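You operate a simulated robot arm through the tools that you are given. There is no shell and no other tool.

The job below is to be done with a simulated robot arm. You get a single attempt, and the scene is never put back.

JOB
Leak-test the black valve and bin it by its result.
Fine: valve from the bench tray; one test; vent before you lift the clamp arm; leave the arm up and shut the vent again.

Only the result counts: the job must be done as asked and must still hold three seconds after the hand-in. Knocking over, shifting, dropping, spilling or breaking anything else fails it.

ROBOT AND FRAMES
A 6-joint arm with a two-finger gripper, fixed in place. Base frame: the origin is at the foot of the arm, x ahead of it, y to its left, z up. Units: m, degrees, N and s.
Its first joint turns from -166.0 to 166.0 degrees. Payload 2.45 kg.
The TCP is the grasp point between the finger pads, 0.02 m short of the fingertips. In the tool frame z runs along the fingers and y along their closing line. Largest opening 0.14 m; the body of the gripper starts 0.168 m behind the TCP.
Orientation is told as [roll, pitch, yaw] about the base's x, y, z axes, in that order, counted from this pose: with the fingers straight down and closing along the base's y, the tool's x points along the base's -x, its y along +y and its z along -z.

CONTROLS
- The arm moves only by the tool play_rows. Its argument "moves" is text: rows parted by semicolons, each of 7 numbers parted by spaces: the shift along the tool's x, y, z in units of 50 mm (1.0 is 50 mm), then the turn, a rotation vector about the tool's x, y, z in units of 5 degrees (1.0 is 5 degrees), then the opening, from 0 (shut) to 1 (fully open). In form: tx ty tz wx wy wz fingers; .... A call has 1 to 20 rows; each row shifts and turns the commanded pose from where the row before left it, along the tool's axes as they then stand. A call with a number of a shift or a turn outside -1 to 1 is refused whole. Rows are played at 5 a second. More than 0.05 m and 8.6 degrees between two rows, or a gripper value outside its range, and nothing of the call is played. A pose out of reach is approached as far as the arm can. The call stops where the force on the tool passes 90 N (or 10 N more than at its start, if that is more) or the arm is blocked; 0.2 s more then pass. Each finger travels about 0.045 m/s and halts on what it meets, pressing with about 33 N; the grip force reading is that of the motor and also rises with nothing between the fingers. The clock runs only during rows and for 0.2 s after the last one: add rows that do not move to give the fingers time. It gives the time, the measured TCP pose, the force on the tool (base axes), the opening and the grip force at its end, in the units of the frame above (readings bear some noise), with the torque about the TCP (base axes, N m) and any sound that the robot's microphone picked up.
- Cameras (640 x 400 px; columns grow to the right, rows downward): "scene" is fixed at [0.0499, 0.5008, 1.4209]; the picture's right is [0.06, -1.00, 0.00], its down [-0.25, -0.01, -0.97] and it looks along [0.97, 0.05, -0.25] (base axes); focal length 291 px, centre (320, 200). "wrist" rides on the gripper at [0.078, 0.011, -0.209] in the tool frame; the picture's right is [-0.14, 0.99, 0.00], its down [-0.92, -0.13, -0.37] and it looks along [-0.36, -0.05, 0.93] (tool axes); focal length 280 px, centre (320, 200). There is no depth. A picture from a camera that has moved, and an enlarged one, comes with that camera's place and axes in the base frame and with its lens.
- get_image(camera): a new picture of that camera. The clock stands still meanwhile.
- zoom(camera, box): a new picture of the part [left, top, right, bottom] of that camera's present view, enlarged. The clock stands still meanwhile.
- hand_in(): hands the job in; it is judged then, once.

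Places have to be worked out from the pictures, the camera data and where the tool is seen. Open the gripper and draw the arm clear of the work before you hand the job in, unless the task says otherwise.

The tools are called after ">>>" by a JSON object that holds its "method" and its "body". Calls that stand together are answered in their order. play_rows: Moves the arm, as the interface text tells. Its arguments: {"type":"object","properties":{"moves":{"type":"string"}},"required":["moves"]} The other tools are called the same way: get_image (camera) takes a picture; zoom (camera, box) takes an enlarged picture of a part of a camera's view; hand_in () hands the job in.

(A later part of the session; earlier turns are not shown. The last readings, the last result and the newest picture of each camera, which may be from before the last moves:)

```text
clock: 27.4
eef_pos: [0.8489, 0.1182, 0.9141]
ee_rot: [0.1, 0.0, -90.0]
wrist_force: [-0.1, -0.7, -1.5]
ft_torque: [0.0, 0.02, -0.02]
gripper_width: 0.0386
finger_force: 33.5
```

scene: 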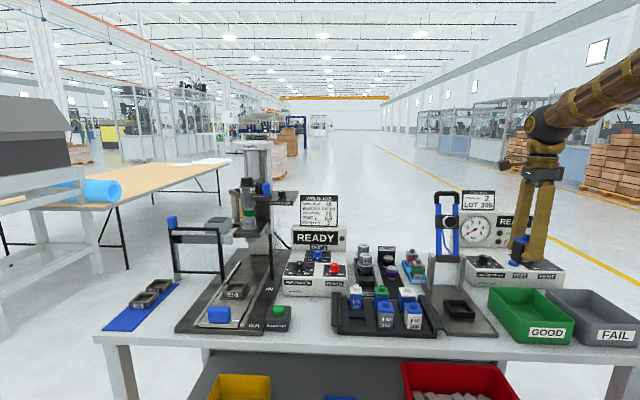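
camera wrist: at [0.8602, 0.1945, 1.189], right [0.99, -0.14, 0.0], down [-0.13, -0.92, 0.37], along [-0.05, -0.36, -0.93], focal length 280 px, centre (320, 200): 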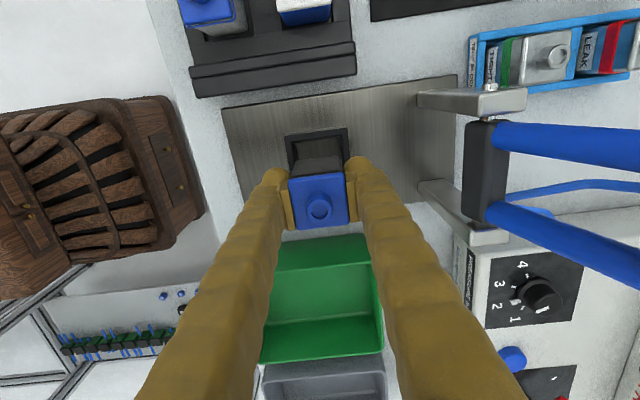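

No contact yet; the downward reading is only the valve's weight. I'll continue in 1 mm steps.

>>> {"method": "play_rows", "body": {"moves": "0 0 0.02 0 0 0 0.2; 0 0 0 0 0 0 0.2; 0 0 0 0 0 0 0.2"}}

>>> {"method": "play_rows", "body": {"moves": "0 0 0.02 0 0 0 0.2; 0 0 0 0 0 0 0.2; 0 0 0 0 0 0 0.2"}}

>>> {"method": "get_image", "body": {"camera": "wrist"}}

>>> {"method": "zoom", "body": {"camera": "scene", "box": [435, 275, 485, 325]}}

```text
clock: 28.2
eef_pos: [0.8492, 0.1177, 0.9124]
ee_rot: [0.1, 0.1, -90.0]
wrist_force: [0.2, 0.3, -0.5]
ft_torque: [0.03, -0.05, -0.02]
gripper_width: 0.0389
finger_force: 33.1
```

```text
clock: 29.0
eef_pos: [0.8488, 0.119, 0.912]
ee_rot: [0.1, 0.2, -90.0]
wrist_force: [-0.6, 1.8, 6.8]
ft_torque: [0.03, 0.08, 0.05]
gripper_width: 0.0385
finger_force: 33.4
```

```text
taken
camera wrist: at [0.8595, 0.1967, 1.1203], right [0.99, -0.14, 0.0], down [-0.13, -0.92, 0.37], along [-0.05, -0.36, -0.93], focal length 280 px, centre (320, 200)
```

wrist: 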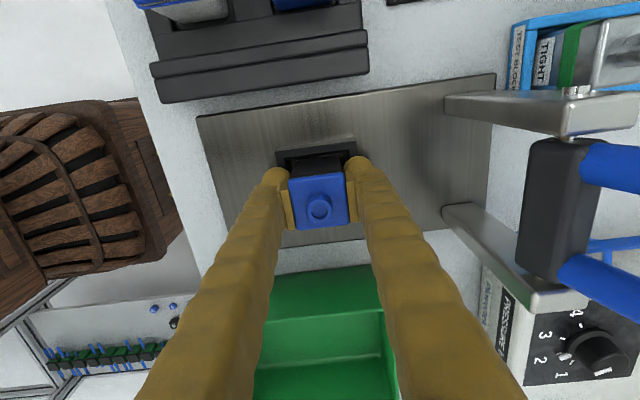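

```text
8.00 times, centred on (460, 300) of scene
camera zoom: at [0.0499, 0.5008, 1.4209], right [0.06, -1.0, 0.0], down [-0.25, -0.01, -0.97], along [0.97, 0.05, -0.25], focal length 2328 px, centre (-800, -600)
```

zoom: 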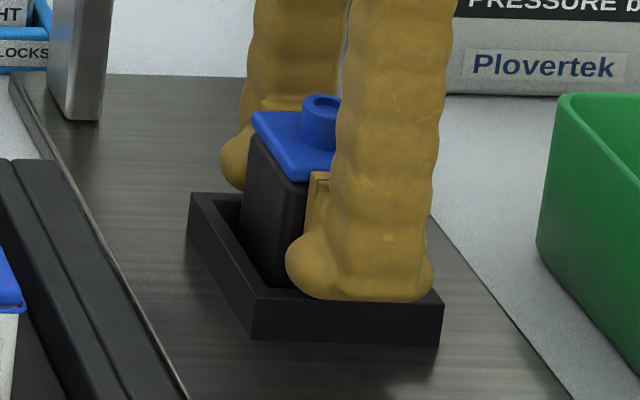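

Contact at about +7 N means the valve is on the nest floor. I'll ease off 1 mm, open the fingers slowly and look before lifting away.

>>> {"method": "play_rows", "body": {"moves": "0 0 -0.015 0 0 0 0.2; 0 0 0 0 0 0 0.28; 0 0 0 0 0 0 0.3; 0 0 0 0 0 0 0.34; 0 0 0 0 0 0 0.38; 0 0 0 0 0 0 0.42; 0 0 0 0 0 0 0.42; 0 0 0 0 0 0 0.42"}}

>>> {"method": "zoom", "body": {"camera": "wrist", "box": [260, 110, 380, 240]}}

>>> {"method": "zoom", "body": {"camera": "scene", "box": [435, 275, 485, 325]}}

```text
clock: 30.8
eef_pos: [0.8487, 0.1173, 0.911]
ee_rot: [0.1, 0.1, -90.1]
wrist_force: [0.5, -0.5, 0.4]
ft_torque: [-0.02, 0.01, -0.01]
gripper_width: 0.0588
finger_force: 0.0
```

```text
3.08 times, centred on (320, 175) of wrist
camera zoom: at [0.859, 0.1961, 1.1206], right [0.99, -0.14, 0.0], down [-0.13, -0.92, 0.37], along [-0.05, -0.36, -0.93], focal length 863 px, centre (320, 277)
```

zoom: 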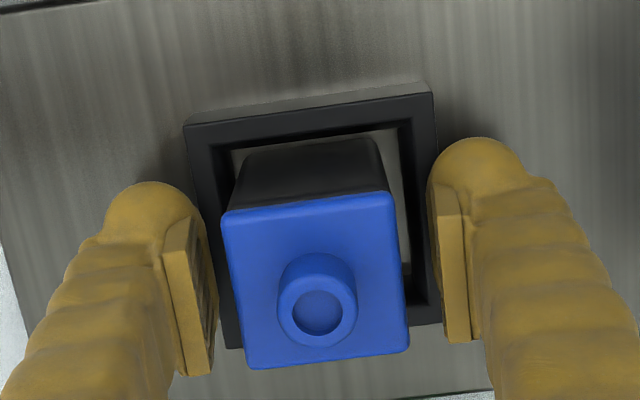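

```text
8.00 times, centred on (460, 300) of scene
camera zoom: at [0.0499, 0.5008, 1.4209], right [0.06, -1.0, 0.0], down [-0.25, -0.01, -0.97], along [0.97, 0.05, -0.25], focal length 2328 px, centre (-800, -600)
```

zoom: 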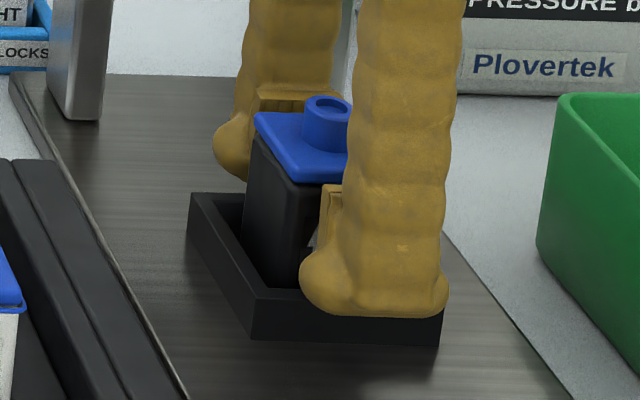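

The valve is standing in the nest and nearly centred. I'll lift the gripper straight up and look at the clamp arm's handle.

>>> {"method": "play_rows", "body": {"moves": "0 0 -0.2 0 0 0 0.42; 0 0 -0.4 0 0 0 0.42; 0 0 -0.6 0 0 0 0.42; 0 -0.2 -0.8 0 0 0 0.42; 0 -0.5 -0.8 0 0 0 0.42; 0 -0.5 -0.8 0 0 0 0.42; 0 -0.5 -0.8 0 0 0 0.42; 0 -0.4 -0.8 0 0 0 0.42; 0 0 0 0 0 0 0.42; 0 0 0 0 0 0 0.42"}}

>>> {"method": "get_image", "body": {"camera": "wrist"}}

>>> {"method": "zoom", "body": {"camera": "scene", "box": [410, 180, 510, 330]}}

```text
clock: 33.0
eef_pos: [0.7434, 0.1195, 1.1715]
ee_rot: [0.1, 0.0, -90.0]
wrist_force: [-1.3, 0.4, -0.4]
ft_torque: [0.0, 0.01, -0.01]
gripper_width: 0.0587
finger_force: 0.0
```

```text
taken
camera wrist: at [0.7532, 0.1959, 1.3805], right [0.99, -0.14, 0.0], down [-0.13, -0.92, 0.37], along [-0.05, -0.36, -0.93], focal length 280 px, centre (320, 200)
```

wrist: 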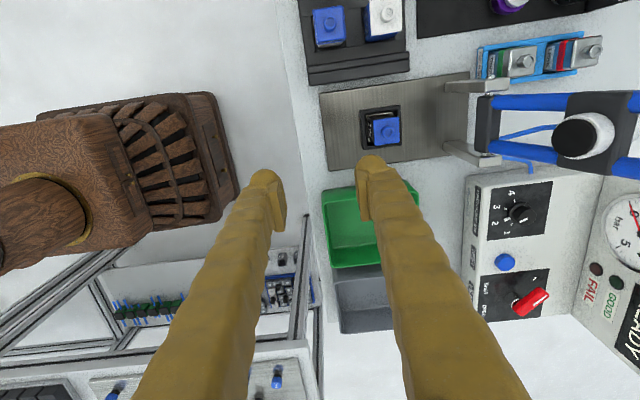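

```text
2.67 times, centred on (460, 255) of scene
camera zoom: at [0.0499, 0.5008, 1.4209], right [0.06, -1.0, 0.0], down [-0.25, -0.01, -0.97], along [0.97, 0.05, -0.25], focal length 776 px, centre (-53, 53)
```

zoom: 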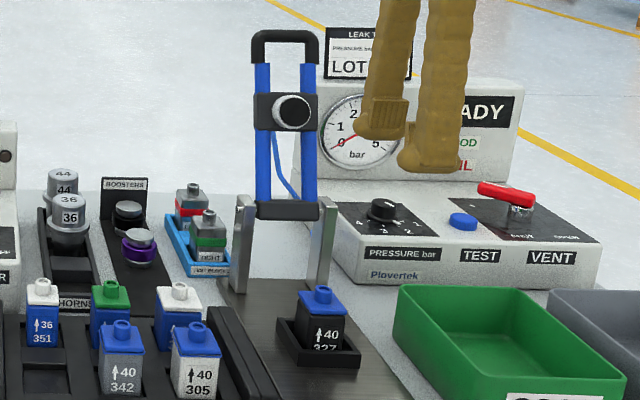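

The valve is upright in the nest. I'll raise the arm so the wrist camera can see the clamp handle from above.

>>> {"method": "play_rows", "body": {"moves": "0 0 -0.8 0 0 0 0.42; 0 0.2 -0.8 0 0 0 0.42; 0 0.3 -0.8 0 0 0 0.42; 0 0.3 -0.8 0 0 0 0.42; 0 0.3 -0.8 0 0 0 0.42; 0 0 0 0 0 0 0.42; 0 0 0 0 0 0 0.42"}}

>>> {"method": "get_image", "body": {"camera": "wrist"}}

>>> {"method": "zoom", "body": {"camera": "wrist", "box": [400, 60, 600, 220]}}

```text
clock: 34.6
eef_pos: [0.7978, 0.1187, 1.3734]
ee_rot: [0.1, 0.1, -90.0]
wrist_force: [-0.7, -0.5, 0.1]
ft_torque: [-0.02, 0.0, -0.03]
gripper_width: 0.0587
finger_force: 0.1
```

```text
taken
camera wrist: at [0.8081, 0.1972, 1.5825], right [0.99, -0.14, 0.0], down [-0.13, -0.92, 0.37], along [-0.05, -0.36, -0.93], focal length 280 px, centre (320, 200)
```

wrist: 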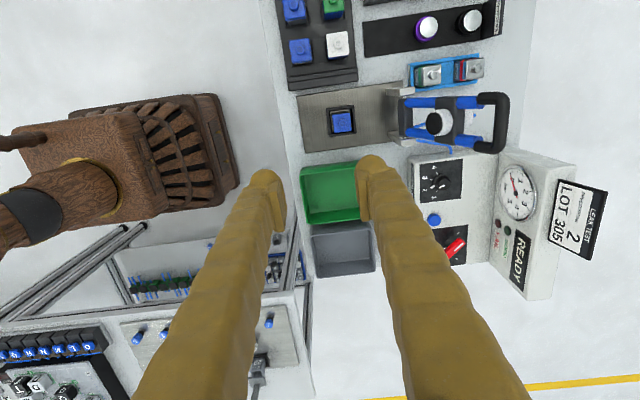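

```text
2.50 times, centred on (500, 140) of wrist
camera zoom: at [0.8081, 0.1972, 1.5825], right [0.99, -0.14, 0.0], down [-0.13, -0.92, 0.37], along [-0.05, -0.36, -0.93], focal length 701 px, centre (-130, 350)
```

zoom: 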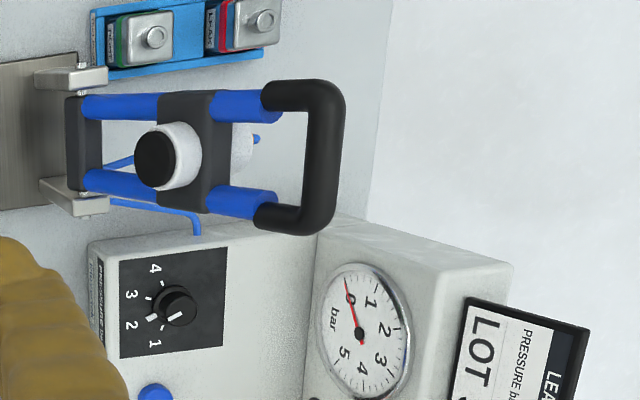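

The handle is a round bar along y, about 19 mm thick, centred at (1.0456, 0.1206, 1.192). The hinge is near (0.973, 0.984), so the lever length is 0.22 m. I'll tilt the tool 45° outward for reach, so the fingers can hold the bar along its whole arc.

>>> {"method": "play_rows", "body": {"moves": "0 0 0 -1 0 0 0.36; 0 0 0 -1 0 0 0.36; 0 0 0 -1 0 0 0.36; 0 0 0 -1 0 0 0.36; 0 0 0 -1 0 0 0.36; 0 0 0 -1 0 0 0.36; 0 0 0 -1 0 0 0.36; 0 0 0 -1 0 0 0.36; 0 0 0 -1 0 0 0.36; 0 0 0 0 0 0 0.36; 0 0 0 0 0 0 0.36"}}

>>> {"method": "get_image", "body": {"camera": "wrist"}}

>>> {"method": "get_image", "body": {"camera": "scene"}}

```text
clock: 37.0
eef_pos: [0.798, 0.1173, 1.3722]
ee_rot: [45.0, 0.1, -90.0]
wrist_force: [-0.3, -0.8, 0.8]
ft_torque: [0.01, 0.03, -0.03]
gripper_width: 0.0506
finger_force: 0.1
```

```text
taken
camera wrist: at [0.6573, 0.1954, 1.5272], right [0.7, -0.14, 0.7], down [-0.35, -0.92, 0.17], along [0.62, -0.36, -0.69], focal length 280 px, centre (320, 200)
```

wrist: 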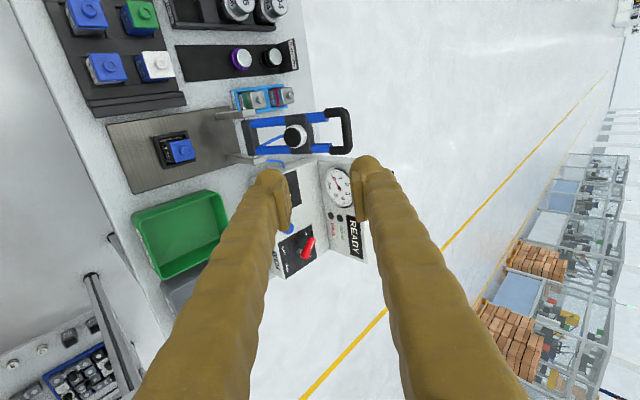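

```text
taken
```

scene: 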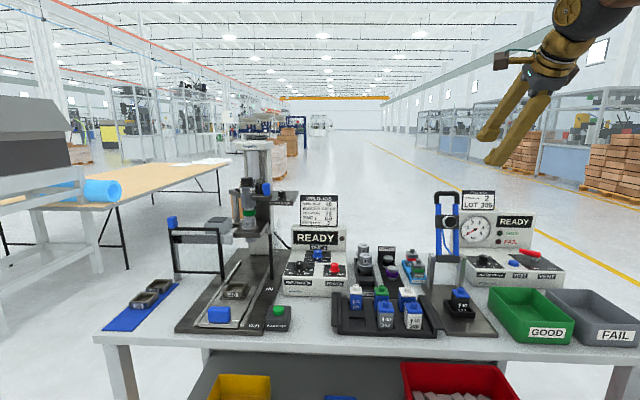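

The tilt went as planned. I'll move to a point 12 cm short of the handle along the tool's axis and check alignment.

>>> {"method": "play_rows", "body": {"moves": "0.013 0.195 0.698 0 0 0 0.36; 0.013 0.195 0.698 0 0 0 0.36; 0.013 0.195 0.698 0 0 0 0.36; 0.013 0.195 0.698 0 0 0 0.36; 0.013 0.195 0.698 0 0 0 0.36; 0 0 0 0 0 0 0.36; 0 0 0 0 0 0 0.36"}}

>>> {"method": "get_image", "body": {"camera": "wrist"}}

>>> {"method": "zoom", "body": {"camera": "scene", "box": [400, 130, 520, 230]}}

```text
clock: 38.6
eef_pos: [0.9559, 0.1187, 1.2819]
ee_rot: [45.1, 0.1, -90.0]
wrist_force: [0.3, 1.0, 0.4]
ft_torque: [-0.03, 0.03, -0.03]
gripper_width: 0.0505
finger_force: 0.1
```

```text
taken
camera wrist: at [0.8153, 0.1983, 1.438], right [0.7, -0.14, 0.7], down [-0.35, -0.92, 0.17], along [0.62, -0.36, -0.69], focal length 280 px, centre (320, 200)
```

wrist: 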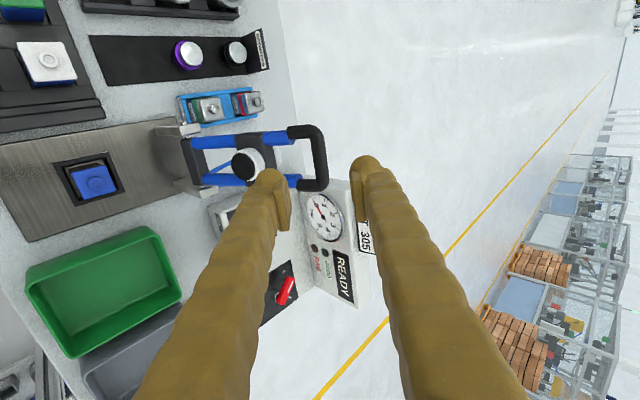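

```text
4.00 times, centred on (460, 180) of scene
camera zoom: at [0.0499, 0.5008, 1.4209], right [0.06, -1.0, 0.0], down [-0.25, -0.01, -0.97], along [0.97, 0.05, -0.25], focal length 1164 px, centre (-240, 280)
```

zoom: 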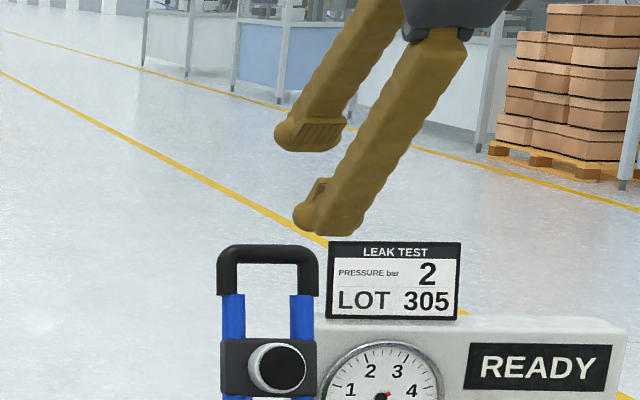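

The handle bar lines up with the gap between the fingers to within 2 mm. I'll advance 12 cm along the tool axis so the bar sits between the fingers.

>>> {"method": "play_rows", "body": {"moves": "0.01 -0.03 0.4 0 0 0 0.36; 0 0 0.5 0 0 0 0.36; 0 0 0.5 0 0 0 0.36; 0 0 0.5 0 0 0 0.36; 0 0 0.5 0 0 0 0.36; 0 0 0 0 0 0 0.36; 0 0 0 0 0 0 0.36"}}

>>> {"method": "get_image", "body": {"camera": "wrist"}}

>>> {"method": "zoom", "body": {"camera": "scene", "box": [400, 150, 520, 250]}}

```text
clock: 40.2
eef_pos: [1.0429, 0.1226, 1.2015]
ee_rot: [45.1, 0.1, -90.0]
wrist_force: [-15.9, -20.8, 19.3]
ft_torque: [-0.23, 1.1, 0.46]
gripper_width: 0.0509
finger_force: 1.1
```

```text
taken
camera wrist: at [0.9027, 0.2003, 1.3567], right [0.7, -0.14, 0.7], down [-0.35, -0.92, 0.17], along [0.62, -0.36, -0.69], focal length 280 px, centre (320, 200)
```

wrist: 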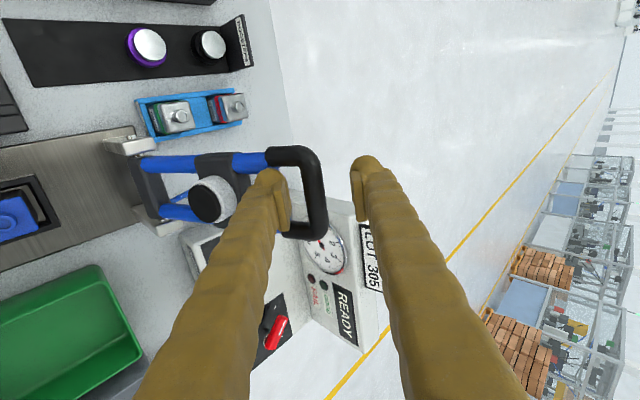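

```text
4.00 times, centred on (460, 200) of scene
camera zoom: at [0.0499, 0.5008, 1.4209], right [0.06, -1.0, 0.0], down [-0.25, -0.01, -0.97], along [0.97, 0.05, -0.25], focal length 1164 px, centre (-240, 200)
```

zoom: 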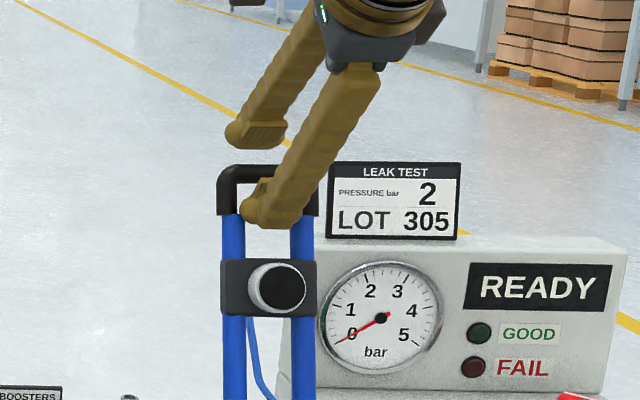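

There is contact: about 25 N back along the tool, and a sideways push toward -y. The lower finger is touching the +y leg of the handle, so I'll zoom in before adjusting.

>>> {"method": "zoom", "body": {"camera": "wrist", "box": [220, 120, 380, 260]}}

```text
2.86 times, centred on (300, 190) of wrist
camera zoom: at [0.9027, 0.2003, 1.3567], right [0.7, -0.14, 0.7], down [-0.35, -0.92, 0.17], along [0.62, -0.36, -0.69], focal length 801 px, centre (377, 229)
```

zoom: 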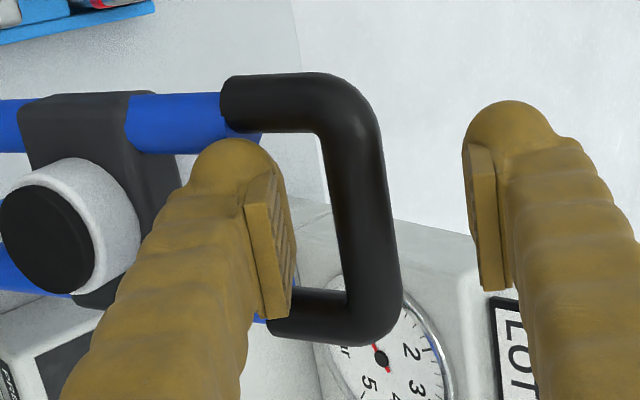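

The handle legs are at y≈0.083 and 0.154, so the gap's centre is y≈0.118 and I'm about 4 mm too far toward +y. I'll back off, shift -y by 4 mm and go in again.

>>> {"method": "play_rows", "body": {"moves": "0 0 -0.4 0 0 0 0.36; 0 0 -0.2 0 0 0 0.36; -0.09 0 0 0 0 0 0.36; 0 0 0 0 0 0 0.36; 0 0 0 0 0 0 0.36"}}

>>> {"method": "zoom", "body": {"camera": "wrist", "box": [220, 120, 380, 260]}}

```text
clock: 41.4
eef_pos: [1.018, 0.1175, 1.2194]
ee_rot: [45.1, 0.1, -90.1]
wrist_force: [0.4, 0.0, 0.2]
ft_torque: [0.01, 0.02, 0.0]
gripper_width: 0.0502
finger_force: 0.0
```

```text
2.86 times, centred on (300, 190) of wrist
camera zoom: at [0.8787, 0.1964, 1.3753], right [0.7, -0.14, 0.7], down [-0.35, -0.92, 0.17], along [0.62, -0.36, -0.69], focal length 801 px, centre (377, 229)
```

zoom: 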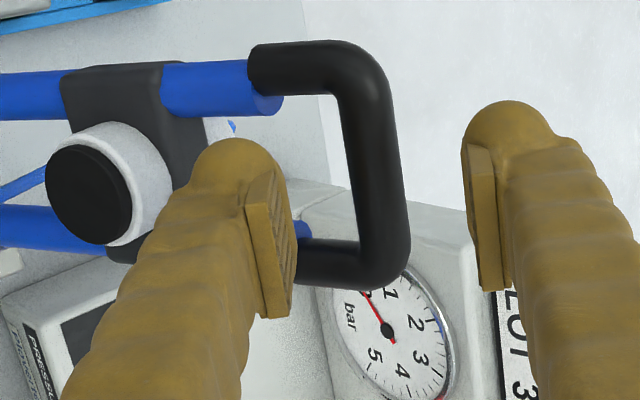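

Now the tool's y (0.118) matches the gap's centre (0.119). I'll advance again in small steps and watch for contact.

>>> {"method": "play_rows", "body": {"moves": "0.02 0 0.14 0 0 0 0.36; 0 0 0.14 0 0 0 0.36; 0 0 0.14 0 0 0 0.36; 0 0 0.12 0 0 0 0.36; 0 0 0 0 0 0 0.36"}}

>>> {"method": "zoom", "body": {"camera": "wrist", "box": [220, 120, 380, 260]}}

```text
clock: 42.6
eef_pos: [1.0367, 0.1181, 1.2001]
ee_rot: [45.2, 0.1, -90.0]
wrist_force: [-0.3, 0.1, 0.1]
ft_torque: [0.02, 0.04, -0.04]
gripper_width: 0.0503
finger_force: 0.2
```

```text
2.86 times, centred on (300, 190) of wrist
camera zoom: at [0.8973, 0.1968, 1.3551], right [0.7, -0.14, 0.7], down [-0.35, -0.92, 0.17], along [0.62, -0.36, -0.69], focal length 801 px, centre (377, 229)
```

zoom: 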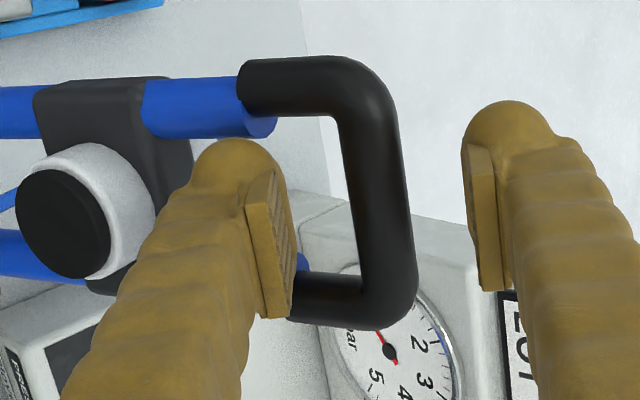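

No contact. I'll close the fingers gently round the bar.

>>> {"method": "play_rows", "body": {"moves": "0 0 0 0 0 0 0.3; 0 0 0 0 0 0 0.25; 0 0 0 0 0 0 0.2; 0 0 0 0 0 0 0.17; 0 0 0 0 0 0 0.14; 0 0 0 0 0 0 0.1; 0 0 0 0 0 0 0.1"}}

>>> {"method": "zoom", "body": {"camera": "wrist", "box": [220, 120, 380, 260]}}

```text
clock: 44.2
eef_pos: [1.037, 0.1186, 1.2005]
ee_rot: [45.0, 0.1, -90.0]
wrist_force: [1.4, -0.1, 1.8]
ft_torque: [0.58, -0.02, -0.59]
gripper_width: 0.0157
finger_force: 37.7
```

```text
2.86 times, centred on (300, 190) of wrist
camera zoom: at [0.8974, 0.1967, 1.3552], right [0.7, -0.14, 0.7], down [-0.35, -0.92, 0.17], along [0.62, -0.36, -0.69], focal length 801 px, centre (377, 229)
```

zoom: 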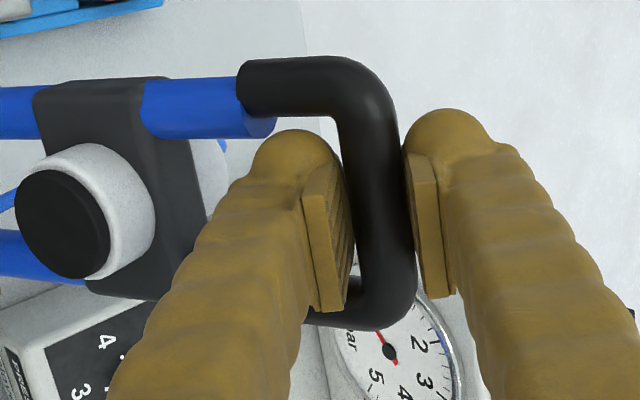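

The bar is gripped firmly (16 mm, 38 N). I'll now swing the clamp arm forward along its arc about the hinge, first about 24°, and check forces.

>>> {"method": "play_rows", "body": {"moves": "0 -0.153 -0.266 0 0 0 0.1; 0 -0.153 -0.266 0 0 0 0.1; 0 -0.189 -0.243 0 0 0 0.1; 0 -0.189 -0.242 0 0 0 0.1; 0 -0.22 -0.214 0 0 0 0.1; 0 -0.22 -0.214 0 0 0 0.1; 0 0 0 0 0 0 0.1"}}

>>> {"method": "zoom", "body": {"camera": "scene", "box": [400, 150, 520, 330]}}

>>> {"method": "get_image", "body": {"camera": "wrist"}}

```text
clock: 45.8
eef_pos: [0.9462, 0.1207, 1.212]
ee_rot: [45.0, 0.1, -90.0]
wrist_force: [-1.6, -5.2, -2.9]
ft_torque: [0.53, 0.07, -0.76]
gripper_width: 0.0157
finger_force: 41.5
```

```text
2.22 times, centred on (460, 240) of scene
camera zoom: at [0.0499, 0.5008, 1.4209], right [0.06, -1.0, 0.0], down [-0.25, -0.01, -0.97], along [0.97, 0.05, -0.25], focal length 647 px, centre (9, 111)
```

zoom: 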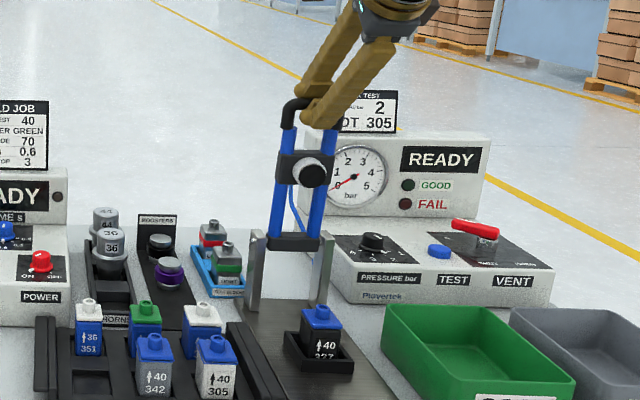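

```text
taken
camera wrist: at [0.8059, 0.1979, 1.3673], right [0.7, -0.14, 0.7], down [-0.35, -0.92, 0.17], along [0.62, -0.36, -0.69], focal length 280 px, centre (320, 200)
```

wrist: 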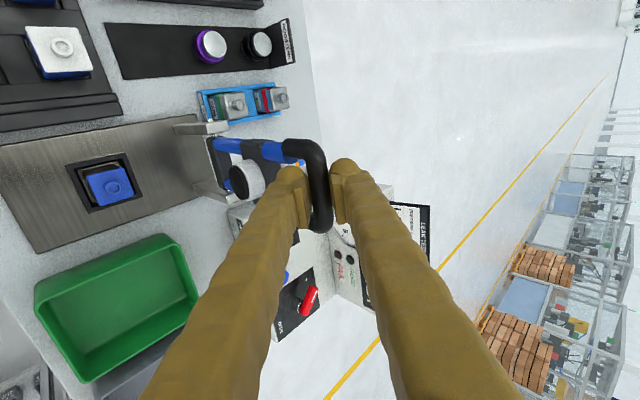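

The clamp arm follows smoothly with little force. I'll continue the arc down to about 53° past vertical.

>>> {"method": "play_rows", "body": {"moves": "0 -0.248 -0.182 0 0 0 0.1; 0 -0.248 -0.182 0 0 0 0.1; 0 -0.271 -0.145 0 0 0 0.1; 0 -0.271 -0.145 0 0 0 0.1; 0 -0.288 -0.107 0 0 0 0.1; 0 -0.288 -0.107 0 0 0 0.1; 0 -0.3 -0.064 0 0 0 0.1; 0 -0.3 -0.064 0 0 0 0.1; 0 -0.306 -0.023 0 0 0 0.1; 0 -0.306 -0.023 0 0 0 0.1; 0 -0.307 0.021 0 0 0 0.1; 0 -0.307 0.021 0 0 0 0.1; 0 0 0 0 0 0 0.1"}}

>>> {"method": "zoom", "body": {"camera": "scene", "box": [400, 150, 520, 330]}}

>>> {"method": "get_image", "body": {"camera": "wrist"}}

```text
clock: 48.6
eef_pos: [0.7891, 0.1176, 1.1236]
ee_rot: [45.0, 0.0, -90.0]
wrist_force: [18.1, 3.6, -15.5]
ft_torque: [-0.58, -0.05, 0.72]
gripper_width: 0.0157
finger_force: 41.4
```

```text
2.22 times, centred on (460, 240) of scene
camera zoom: at [0.0499, 0.5008, 1.4209], right [0.06, -1.0, 0.0], down [-0.25, -0.01, -0.97], along [0.97, 0.05, -0.25], focal length 647 px, centre (9, 111)
```

zoom: 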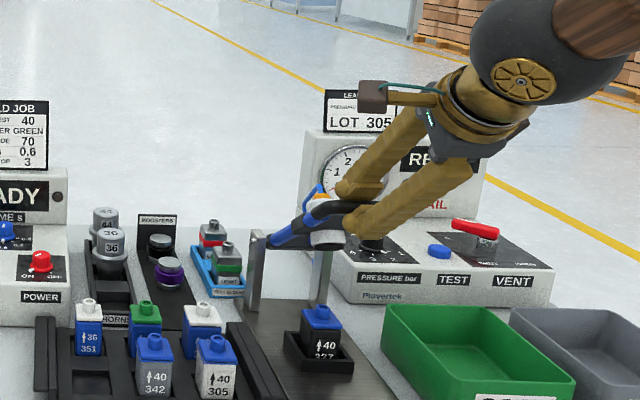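

```text
taken
camera wrist: at [0.6489, 0.1965, 1.2786], right [0.7, -0.14, 0.7], down [-0.35, -0.92, 0.17], along [0.62, -0.36, -0.69], focal length 280 px, centre (320, 200)
```

wrist: 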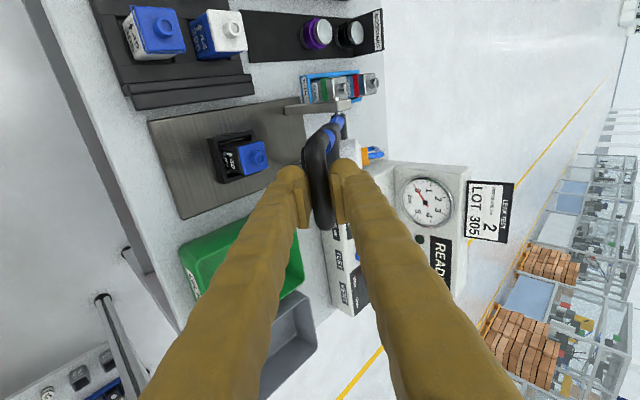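

The arm is about 53° forward. A 24 N pull along the tool suggests my path is a few mm too wide, so I'll tighten the radius slightly and continue to about 69°.

>>> {"method": "play_rows", "body": {"moves": "0 0 0.06 0 0 0 0.1; 0 -0.3 0.068 0 0 0 0.1; 0 -0.3 0.068 0 0 0 0.1; 0 -0.289 0.109 0 0 0 0.1; 0 -0.289 0.109 0 0 0 0.1; 0 0 0 0 0 0 0.1"}}

>>> {"method": "zoom", "body": {"camera": "scene", "box": [400, 200, 520, 330]}}

```text
clock: 50.0
eef_pos: [0.7628, 0.1178, 1.0667]
ee_rot: [45.0, 0.1, -90.0]
wrist_force: [-7.8, 0.6, 0.2]
ft_torque: [-0.16, 0.07, 0.2]
gripper_width: 0.0163
finger_force: 14.8
```

```text
3.08 times, centred on (460, 265) of scene
camera zoom: at [0.0499, 0.5008, 1.4209], right [0.06, -1.0, 0.0], down [-0.25, -0.01, -0.97], along [0.97, 0.05, -0.25], focal length 896 px, centre (-111, 0)
```

zoom: 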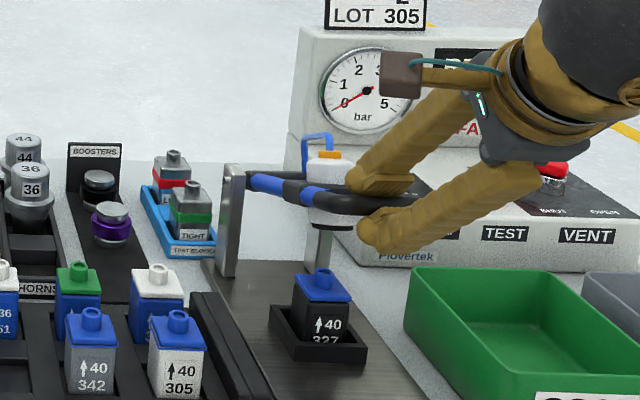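

The clamp arm is near 69° and still in the fingers. I'll continue to about 85° in smaller steps.

>>> {"method": "play_rows", "body": {"moves": "0 -0.181 0.095 0 0 0 0.08; 0 -0.181 0.095 0 0 0 0.08; 0 -0.181 0.095 0 0 0 0.08; 0 0 0 0 0 0 0.08"}}

>>> {"method": "play_rows", "body": {"moves": "0 -0.125 0.09 0 0 0 0.08; 0 -0.125 0.09 0 0 0 0.08; 0 0 0 0 0 0 0.08"}}

>>> {"method": "zoom", "body": {"camera": "scene", "box": [400, 200, 520, 330]}}

>>> {"method": "get_image", "body": {"camera": "wrist"}}

```text
clock: 51.0
eef_pos: [0.7588, 0.1156, 1.0561]
ee_rot: [44.4, 0.1, -89.9]
wrist_force: [32.4, 26.2, -10.8]
ft_torque: [-0.44, -0.1, 0.89]
gripper_width: 0.0159
finger_force: 41.9
out of reach, approached as far as the arm can: row 2, 3
```

```text
clock: 51.8
eef_pos: [0.7592, 0.115, 1.0555]
ee_rot: [44.2, 0.2, -89.7]
wrist_force: [-15.2, 21.7, 0.2]
ft_torque: [-0.44, 0.09, 0.88]
gripper_width: 0.0157
finger_force: 42.0
out of reach, approached as far as the arm can: row 1, 2
```

```text
3.08 times, centred on (460, 265) of scene
camera zoom: at [0.0499, 0.5008, 1.4209], right [0.06, -1.0, 0.0], down [-0.25, -0.01, -0.97], along [0.97, 0.05, -0.25], focal length 896 px, centre (-111, 0)
```

zoom: 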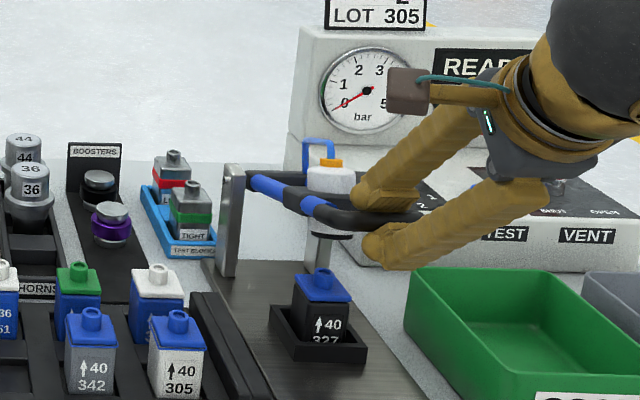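

```text
taken
camera wrist: at [0.6196, 0.192, 1.2119], right [0.71, -0.14, 0.69], down [-0.34, -0.92, 0.17], along [0.61, -0.36, -0.7], focal length 280 px, centre (320, 200)
```

wrist: 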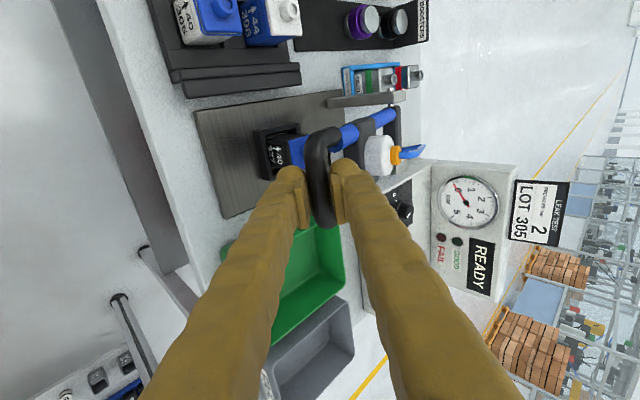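

The 45° tilt has run into the arm's reach limit at this low position. I'll turn the tool back toward vertical while still holding the round bar, which can rotate between the pads.

>>> {"method": "play_rows", "body": {"moves": "0 0 0 0.8 0 0 0.08; 0 0 0 0.8 0 0 0.08; 0 0 0 0 0 0 0.08"}}

>>> {"method": "zoom", "body": {"camera": "scene", "box": [400, 200, 520, 330]}}

```text
clock: 52.6
eef_pos: [0.7615, 0.1102, 1.0555]
ee_rot: [40.4, -0.6, -90.4]
wrist_force: [17.3, 46.3, -4.3]
ft_torque: [-0.69, -0.62, 0.97]
gripper_width: 0.0153
finger_force: 41.3
out of reach, approached as far as the arm can: row 2
```

```text
3.08 times, centred on (460, 265) of scene
camera zoom: at [0.0499, 0.5008, 1.4209], right [0.06, -1.0, 0.0], down [-0.25, -0.01, -0.97], along [0.97, 0.05, -0.25], focal length 896 px, centre (-111, 0)
```

zoom: 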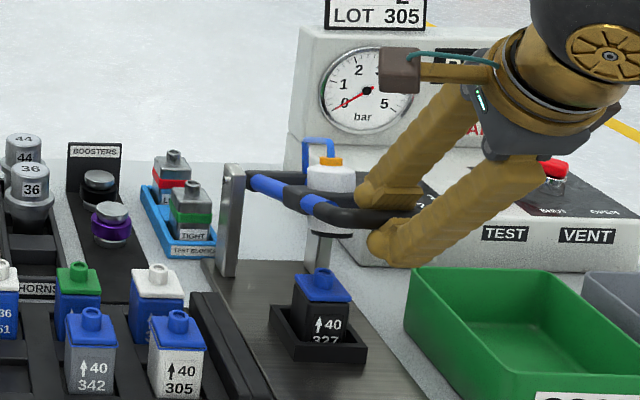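

The wrist seems near a singularity here, and the side force has grown to 46 N. I'll back up along the arc a little to relieve it before turning the tool.

>>> {"method": "play_rows", "body": {"moves": "0 0.29 -0.21 0 0 0 0.08; 0 0 0 0 0 0 0.08"}}

```text
clock: 53.2
eef_pos: [0.7664, 0.1095, 1.0709]
ee_rot: [40.4, -0.6, -90.6]
wrist_force: [33.2, 25.9, -19.5]
ft_torque: [-0.34, 0.03, 1.01]
gripper_width: 0.0152
finger_force: 41.4
```

That relieved it and shows the commanded pose follows the reached pose. I'll recentre by +8 mm in y, ease 3 mm toward the hinge, then turn the tool gradually toward vertical.

>>> {"method": "play_rows", "body": {"moves": "0.08 0 0.06 0 0 0 0.08; 0.08 0 0 0.5 0 0 0.08; 0 0 0 0.8 0 0 0.08; 0 0 0 0 0 0 0.08"}}

```text
clock: 54.2
eef_pos: [0.7673, 0.1176, 1.0709]
ee_rot: [33.8, -0.6, -90.6]
wrist_force: [37.5, -29.4, -17.7]
ft_torque: [-0.59, -0.08, 0.6]
gripper_width: 0.0145
finger_force: 40.3
```

>>> {"method": "zoom", "body": {"camera": "wrist", "box": [220, 80, 420, 260]}}

>>> {"method": "zoom", "body": {"camera": "scene", "box": [420, 220, 510, 320]}}

```text
2.22 times, centred on (320, 170) of wrist
camera zoom: at [0.6602, 0.1985, 1.2492], right [0.82, -0.14, 0.55], down [-0.32, -0.92, 0.24], along [0.47, -0.38, -0.8], focal length 623 px, centre (320, 267)
```

zoom: 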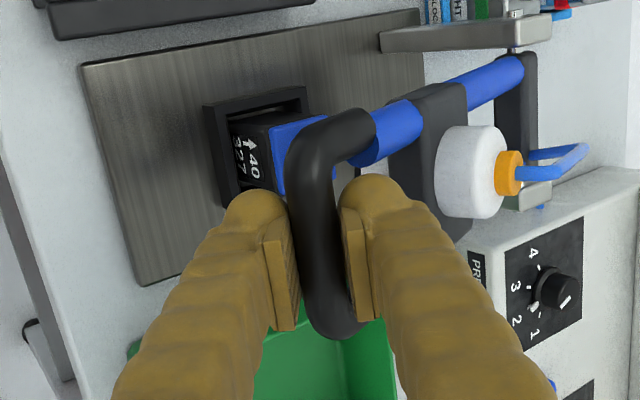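

```text
4.00 times, centred on (465, 270) of scene
camera zoom: at [0.0499, 0.5008, 1.4209], right [0.06, -1.0, 0.0], down [-0.25, -0.01, -0.97], along [0.97, 0.05, -0.25], focal length 1164 px, centre (-260, -80)
```

zoom: 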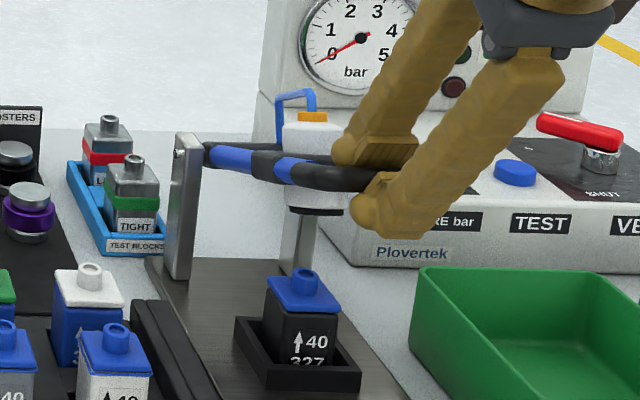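

The bar is still held and the valve is undisturbed. I'll keep turning the tool toward vertical in place.

>>> {"method": "play_rows", "body": {"moves": "-0.04 0 0 0.8 0 0 0.08; 0 0 0 0.8 0 0 0.08; 0 0 0 0.8 0 0 0.08; 0 0 0 0.8 0 0 0.08; 0 0 0 0 0 0 0.08"}}

>>> {"method": "zoom", "body": {"camera": "scene", "box": [420, 220, 510, 320]}}

```text
clock: 55.4
eef_pos: [0.7666, 0.1169, 1.0698]
ee_rot: [17.8, -0.4, -90.5]
wrist_force: [34.9, 25.6, -15.8]
ft_torque: [0.18, -0.16, 1.08]
gripper_width: 0.0154
finger_force: 41.2
```

```text
4.00 times, centred on (465, 270) of scene
camera zoom: at [0.0499, 0.5008, 1.4209], right [0.06, -1.0, 0.0], down [-0.25, -0.01, -0.97], along [0.97, 0.05, -0.25], focal length 1164 px, centre (-260, -80)
```

zoom: 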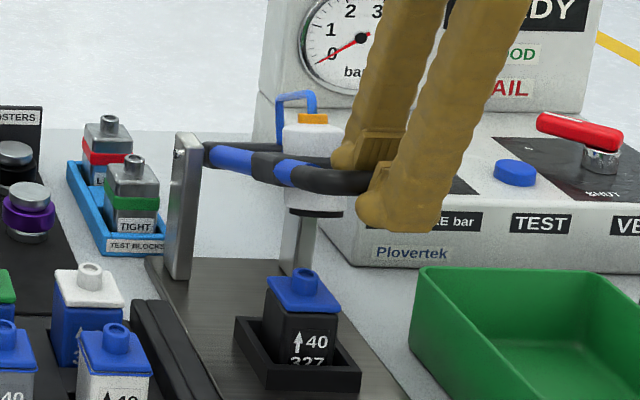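

The tool is now at 18° tilt with no reach problem. I'll continue lowering along the arc from about 70° toward horizontal, easing 4 mm inward.

>>> {"method": "play_rows", "body": {"moves": "0 -0.08 0.18 0 0 0 0.08; 0 -0.08 0.18 0 0 0 0.08; 0 0 0 0 0 0 0.08"}}

>>> {"method": "play_rows", "body": {"moves": "0 -0.096 0.163 0 0 0 0.08; 0 -0.096 0.163 0 0 0 0.08; 0 0 0 0 0 0 0.08"}}

>>> {"method": "zoom", "body": {"camera": "scene", "box": [420, 220, 510, 320]}}

```text
clock: 56.2
eef_pos: [0.7612, 0.1156, 1.0508]
ee_rot: [17.6, -0.5, -90.6]
wrist_force: [-36.1, 7.3, 7.2]
ft_torque: [-0.37, 0.14, 1.33]
gripper_width: 0.0138
finger_force: 39.7
```

```text
clock: 57.0
eef_pos: [0.7586, 0.1152, 1.0317]
ee_rot: [17.7, -0.6, -90.7]
wrist_force: [-63.4, 22.8, 7.6]
ft_torque: [0.02, 0.36, 1.59]
gripper_width: 0.0132
finger_force: 39.6
```

```text
4.00 times, centred on (465, 270) of scene
camera zoom: at [0.0499, 0.5008, 1.4209], right [0.06, -1.0, 0.0], down [-0.25, -0.01, -0.97], along [0.97, 0.05, -0.25], focal length 1164 px, centre (-260, -80)
```

zoom: 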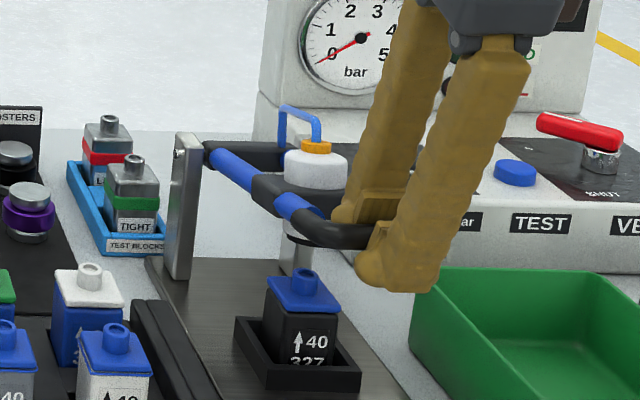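

The arm is at about 80° but the tool is now 3–4 mm too far inward (63 N in x). I'll relieve that by moving outward.

>>> {"method": "play_rows", "body": {"moves": "0 -0.07 -0.02 0 0 0 0.08; 0 0 0 0 0 0 0.08"}}

>>> {"method": "get_image", "body": {"camera": "wrist"}}

```text
clock: 57.6
eef_pos: [0.7584, 0.1153, 1.0333]
ee_rot: [18.1, -0.5, -90.6]
wrist_force: [16.9, 4.8, -4.7]
ft_torque: [-0.54, -0.25, 1.39]
gripper_width: 0.013
finger_force: 40.0
```

```text
taken
camera wrist: at [0.7046, 0.1962, 1.2347], right [0.94, -0.14, 0.31], down [-0.25, -0.92, 0.32], along [0.24, -0.38, -0.9], focal length 280 px, centre (320, 200)
```

wrist: 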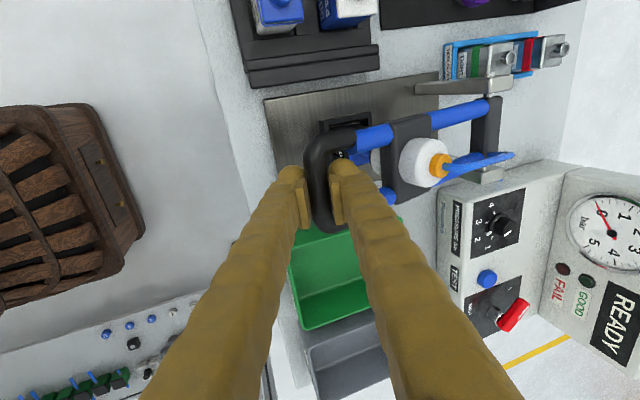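

Force relieved. The bar is at z≈1.027 (about 79°), so about 11° remain. I'll lower in roughly 1 cm steps, reading forces.

>>> {"method": "play_rows", "body": {"moves": "0 -0.093 0.169 0 0 0 0.08; 0 0 0 0 0 0 0.08"}}

>>> {"method": "play_rows", "body": {"moves": "0 -0.08 0.174 0 0 0 0.08; 0 0 0 0 0 0 0.08"}}

>>> {"method": "zoom", "body": {"camera": "scene", "box": [420, 220, 510, 320]}}

```text
clock: 58.2
eef_pos: [0.7568, 0.1147, 1.0241]
ee_rot: [18.0, -0.5, -90.6]
wrist_force: [57.0, 0.2, -11.0]
ft_torque: [-0.23, -0.12, 1.35]
gripper_width: 0.0132
finger_force: 39.4
```

```text
clock: 58.8
eef_pos: [0.7541, 0.1153, 1.0136]
ee_rot: [17.9, -0.5, -90.6]
wrist_force: [53.7, 12.5, -8.3]
ft_torque: [-0.16, -0.15, 1.35]
gripper_width: 0.0132
finger_force: 39.3
```

```text
4.00 times, centred on (465, 270) of scene
camera zoom: at [0.0499, 0.5008, 1.4209], right [0.06, -1.0, 0.0], down [-0.25, -0.01, -0.97], along [0.97, 0.05, -0.25], focal length 1164 px, centre (-260, -80)
```

zoom: 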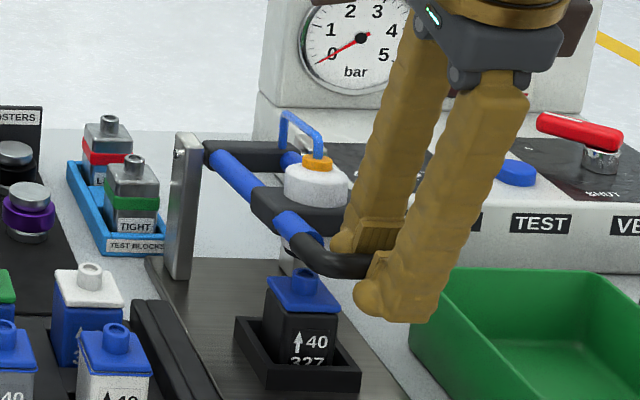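

>>> {"method": "play_rows", "body": {"moves": "0 -0.02 0.16 0 0 0 0.08; 0 0 0 0 0 0 0.08"}}

>>> {"method": "zoom", "body": {"camera": "scene", "box": [430, 240, 490, 310]}}

>>> {"method": "get_image", "body": {"camera": "wrist"}}

```text
clock: 59.4
eef_pos: [0.7543, 0.1159, 1.0047]
ee_rot: [17.7, -0.5, -90.6]
wrist_force: [8.2, 23.6, -2.9]
ft_torque: [-0.27, -0.12, 1.29]
gripper_width: 0.0135
finger_force: 40.0
```

```text
5.71 times, centred on (460, 275) of scene
camera zoom: at [0.0499, 0.5008, 1.4209], right [0.06, -1.0, 0.0], down [-0.25, -0.01, -0.97], along [0.97, 0.05, -0.25], focal length 1663 px, centre (-480, -229)
```

zoom: 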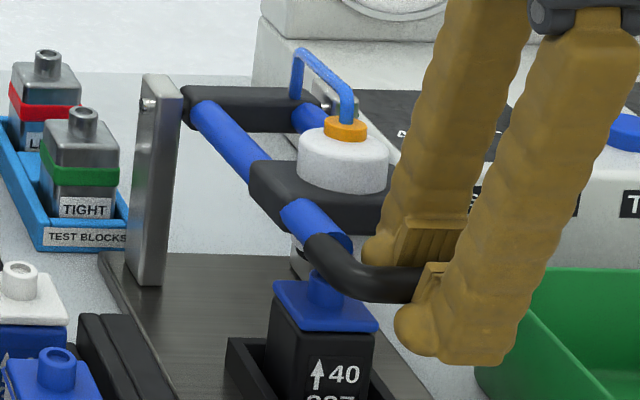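

```text
taken
camera wrist: at [0.7011, 0.1964, 1.206], right [0.94, -0.14, 0.3], down [-0.24, -0.92, 0.32], along [0.23, -0.38, -0.9], focal length 280 px, centre (320, 200)
```

wrist: 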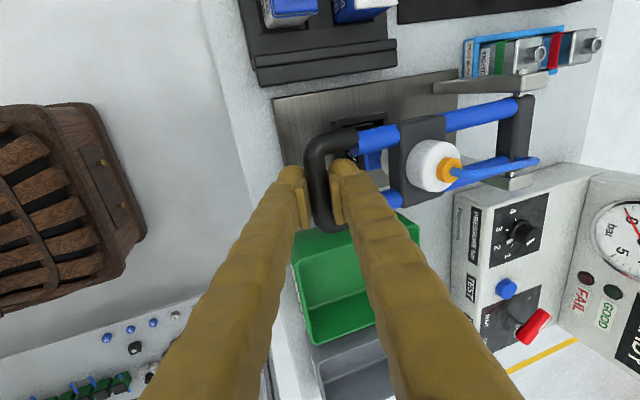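

Close to horizontal now. I'll keep lowering in 6 mm steps until the plunger meets the valve's boss.

>>> {"method": "play_rows", "body": {"moves": "0 -0.03 0.115 0 0 0 0.08; 0 0 0 0 0 0 0.08"}}

>>> {"method": "play_rows", "body": {"moves": "0 -0.037 0.115 0 0 0 0.08; 0 0 0 0 0 0 0.08"}}

>>> {"method": "zoom", "body": {"camera": "scene", "box": [430, 240, 490, 310]}}

```text
clock: 60.0
eef_pos: [0.7535, 0.1159, 0.997]
ee_rot: [17.6, -0.6, -90.6]
wrist_force: [-37.3, 13.1, -1.5]
ft_torque: [-0.29, 0.17, 1.31]
gripper_width: 0.0134
finger_force: 39.9
```

```text
clock: 60.6
eef_pos: [0.7531, 0.1148, 0.9929]
ee_rot: [17.6, -0.6, -90.6]
wrist_force: [-71.3, 18.7, -3.0]
ft_torque: [-0.03, 0.36, 1.44]
gripper_width: 0.0133
finger_force: 39.9
```

```text
5.71 times, centred on (460, 275) of scene
camera zoom: at [0.0499, 0.5008, 1.4209], right [0.06, -1.0, 0.0], down [-0.25, -0.01, -0.97], along [0.97, 0.05, -0.25], focal length 1663 px, centre (-480, -229)
```

zoom: 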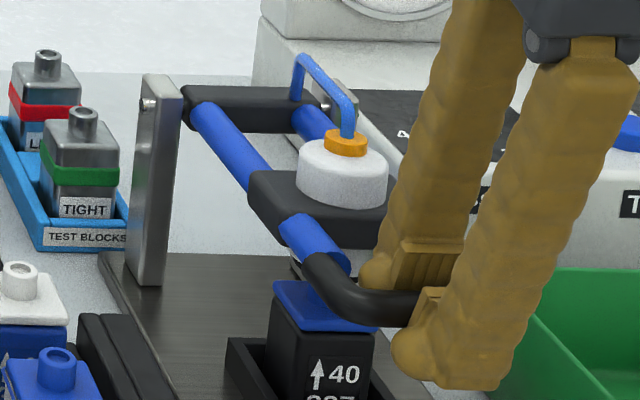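

The x force needs relief again, so I'll shift outward about 3.5 mm. Then I'll continue down slightly.

>>> {"method": "play_rows", "body": {"moves": "0 -0.075 -0.024 0 0 0 0.08; 0 0 0 0 0 0 0.08"}}

>>> {"method": "play_rows", "body": {"moves": "0 -0.03 0.09 0 0 0 0.08; 0 0 0 0 0 0 0.08"}}

>>> {"method": "zoom", "body": {"camera": "scene", "box": [430, 240, 490, 310]}}

>>> {"method": "zoom", "body": {"camera": "wrist", "box": [280, 80, 560, 260]}}

```text
clock: 61.2
eef_pos: [0.7536, 0.1158, 0.9952]
ee_rot: [18.1, -0.5, -90.7]
wrist_force: [-1.5, -0.5, -1.9]
ft_torque: [-0.61, -0.17, 1.26]
gripper_width: 0.0133
finger_force: 39.6
```

```text
clock: 61.8
eef_pos: [0.7529, 0.1168, 0.9884]
ee_rot: [18.0, -0.6, -90.6]
wrist_force: [29.8, -1.5, -2.6]
ft_torque: [-0.43, -0.11, 1.25]
gripper_width: 0.0132
finger_force: 40.0
```

```text
5.71 times, centred on (460, 275) of scene
camera zoom: at [0.0499, 0.5008, 1.4209], right [0.06, -1.0, 0.0], down [-0.25, -0.01, -0.97], along [0.97, 0.05, -0.25], focal length 1663 px, centre (-480, -229)
```

zoom: 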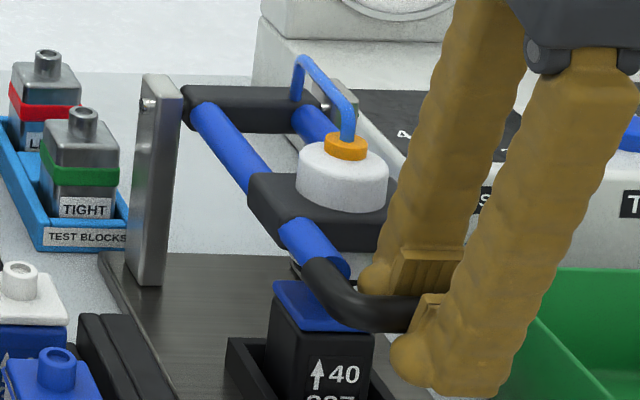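

```text
2.22 times, centred on (420, 170) of wrist
camera zoom: at [0.6994, 0.1962, 1.1904], right [0.94, -0.14, 0.31], down [-0.24, -0.92, 0.32], along [0.24, -0.38, -0.9], focal length 623 px, centre (98, 267)
```

zoom: 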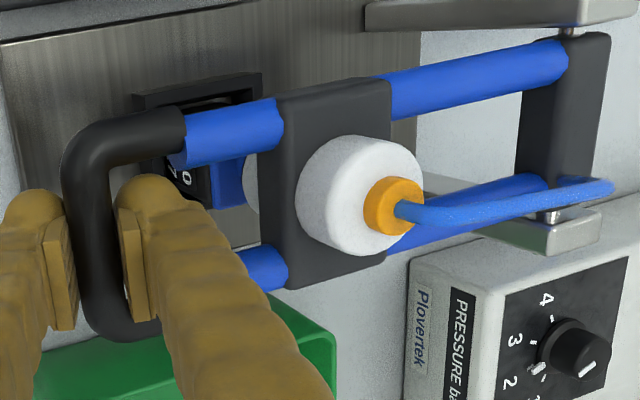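

>>> {"method": "play_rows", "body": {"moves": "0 0 0.09 0 0 0 0.08; 0 0 0 0 0 0 0.08"}}

>>> {"method": "play_rows", "body": {"moves": "0 -0.03 0.09 0 0 0 0.08; 0 0 0 0 0 0 0.08"}}

>>> {"method": "zoom", "body": {"camera": "scene", "box": [430, 240, 490, 310]}}

```text
clock: 62.4
eef_pos: [0.753, 0.1151, 0.9853]
ee_rot: [17.8, -0.4, -90.6]
wrist_force: [5.6, 7.8, 29.0]
ft_torque: [-0.43, -0.18, 1.38]
gripper_width: 0.0132
finger_force: 39.2
```

```text
clock: 63.0
eef_pos: [0.7543, 0.1162, 0.9817]
ee_rot: [18.0, -0.5, -90.6]
wrist_force: [27.7, 11.7, 41.0]
ft_torque: [-0.67, -0.1, 1.38]
gripper_width: 0.0131
finger_force: 39.1
```

```text
5.71 times, centred on (460, 275) of scene
camera zoom: at [0.0499, 0.5008, 1.4209], right [0.06, -1.0, 0.0], down [-0.25, -0.01, -0.97], along [0.97, 0.05, -0.25], focal length 1663 px, centre (-480, -229)
```

zoom: 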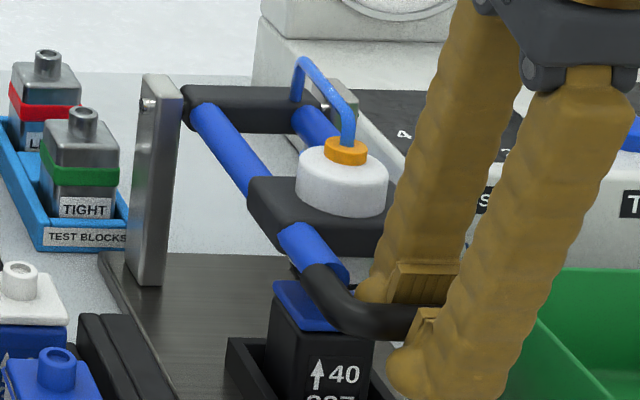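

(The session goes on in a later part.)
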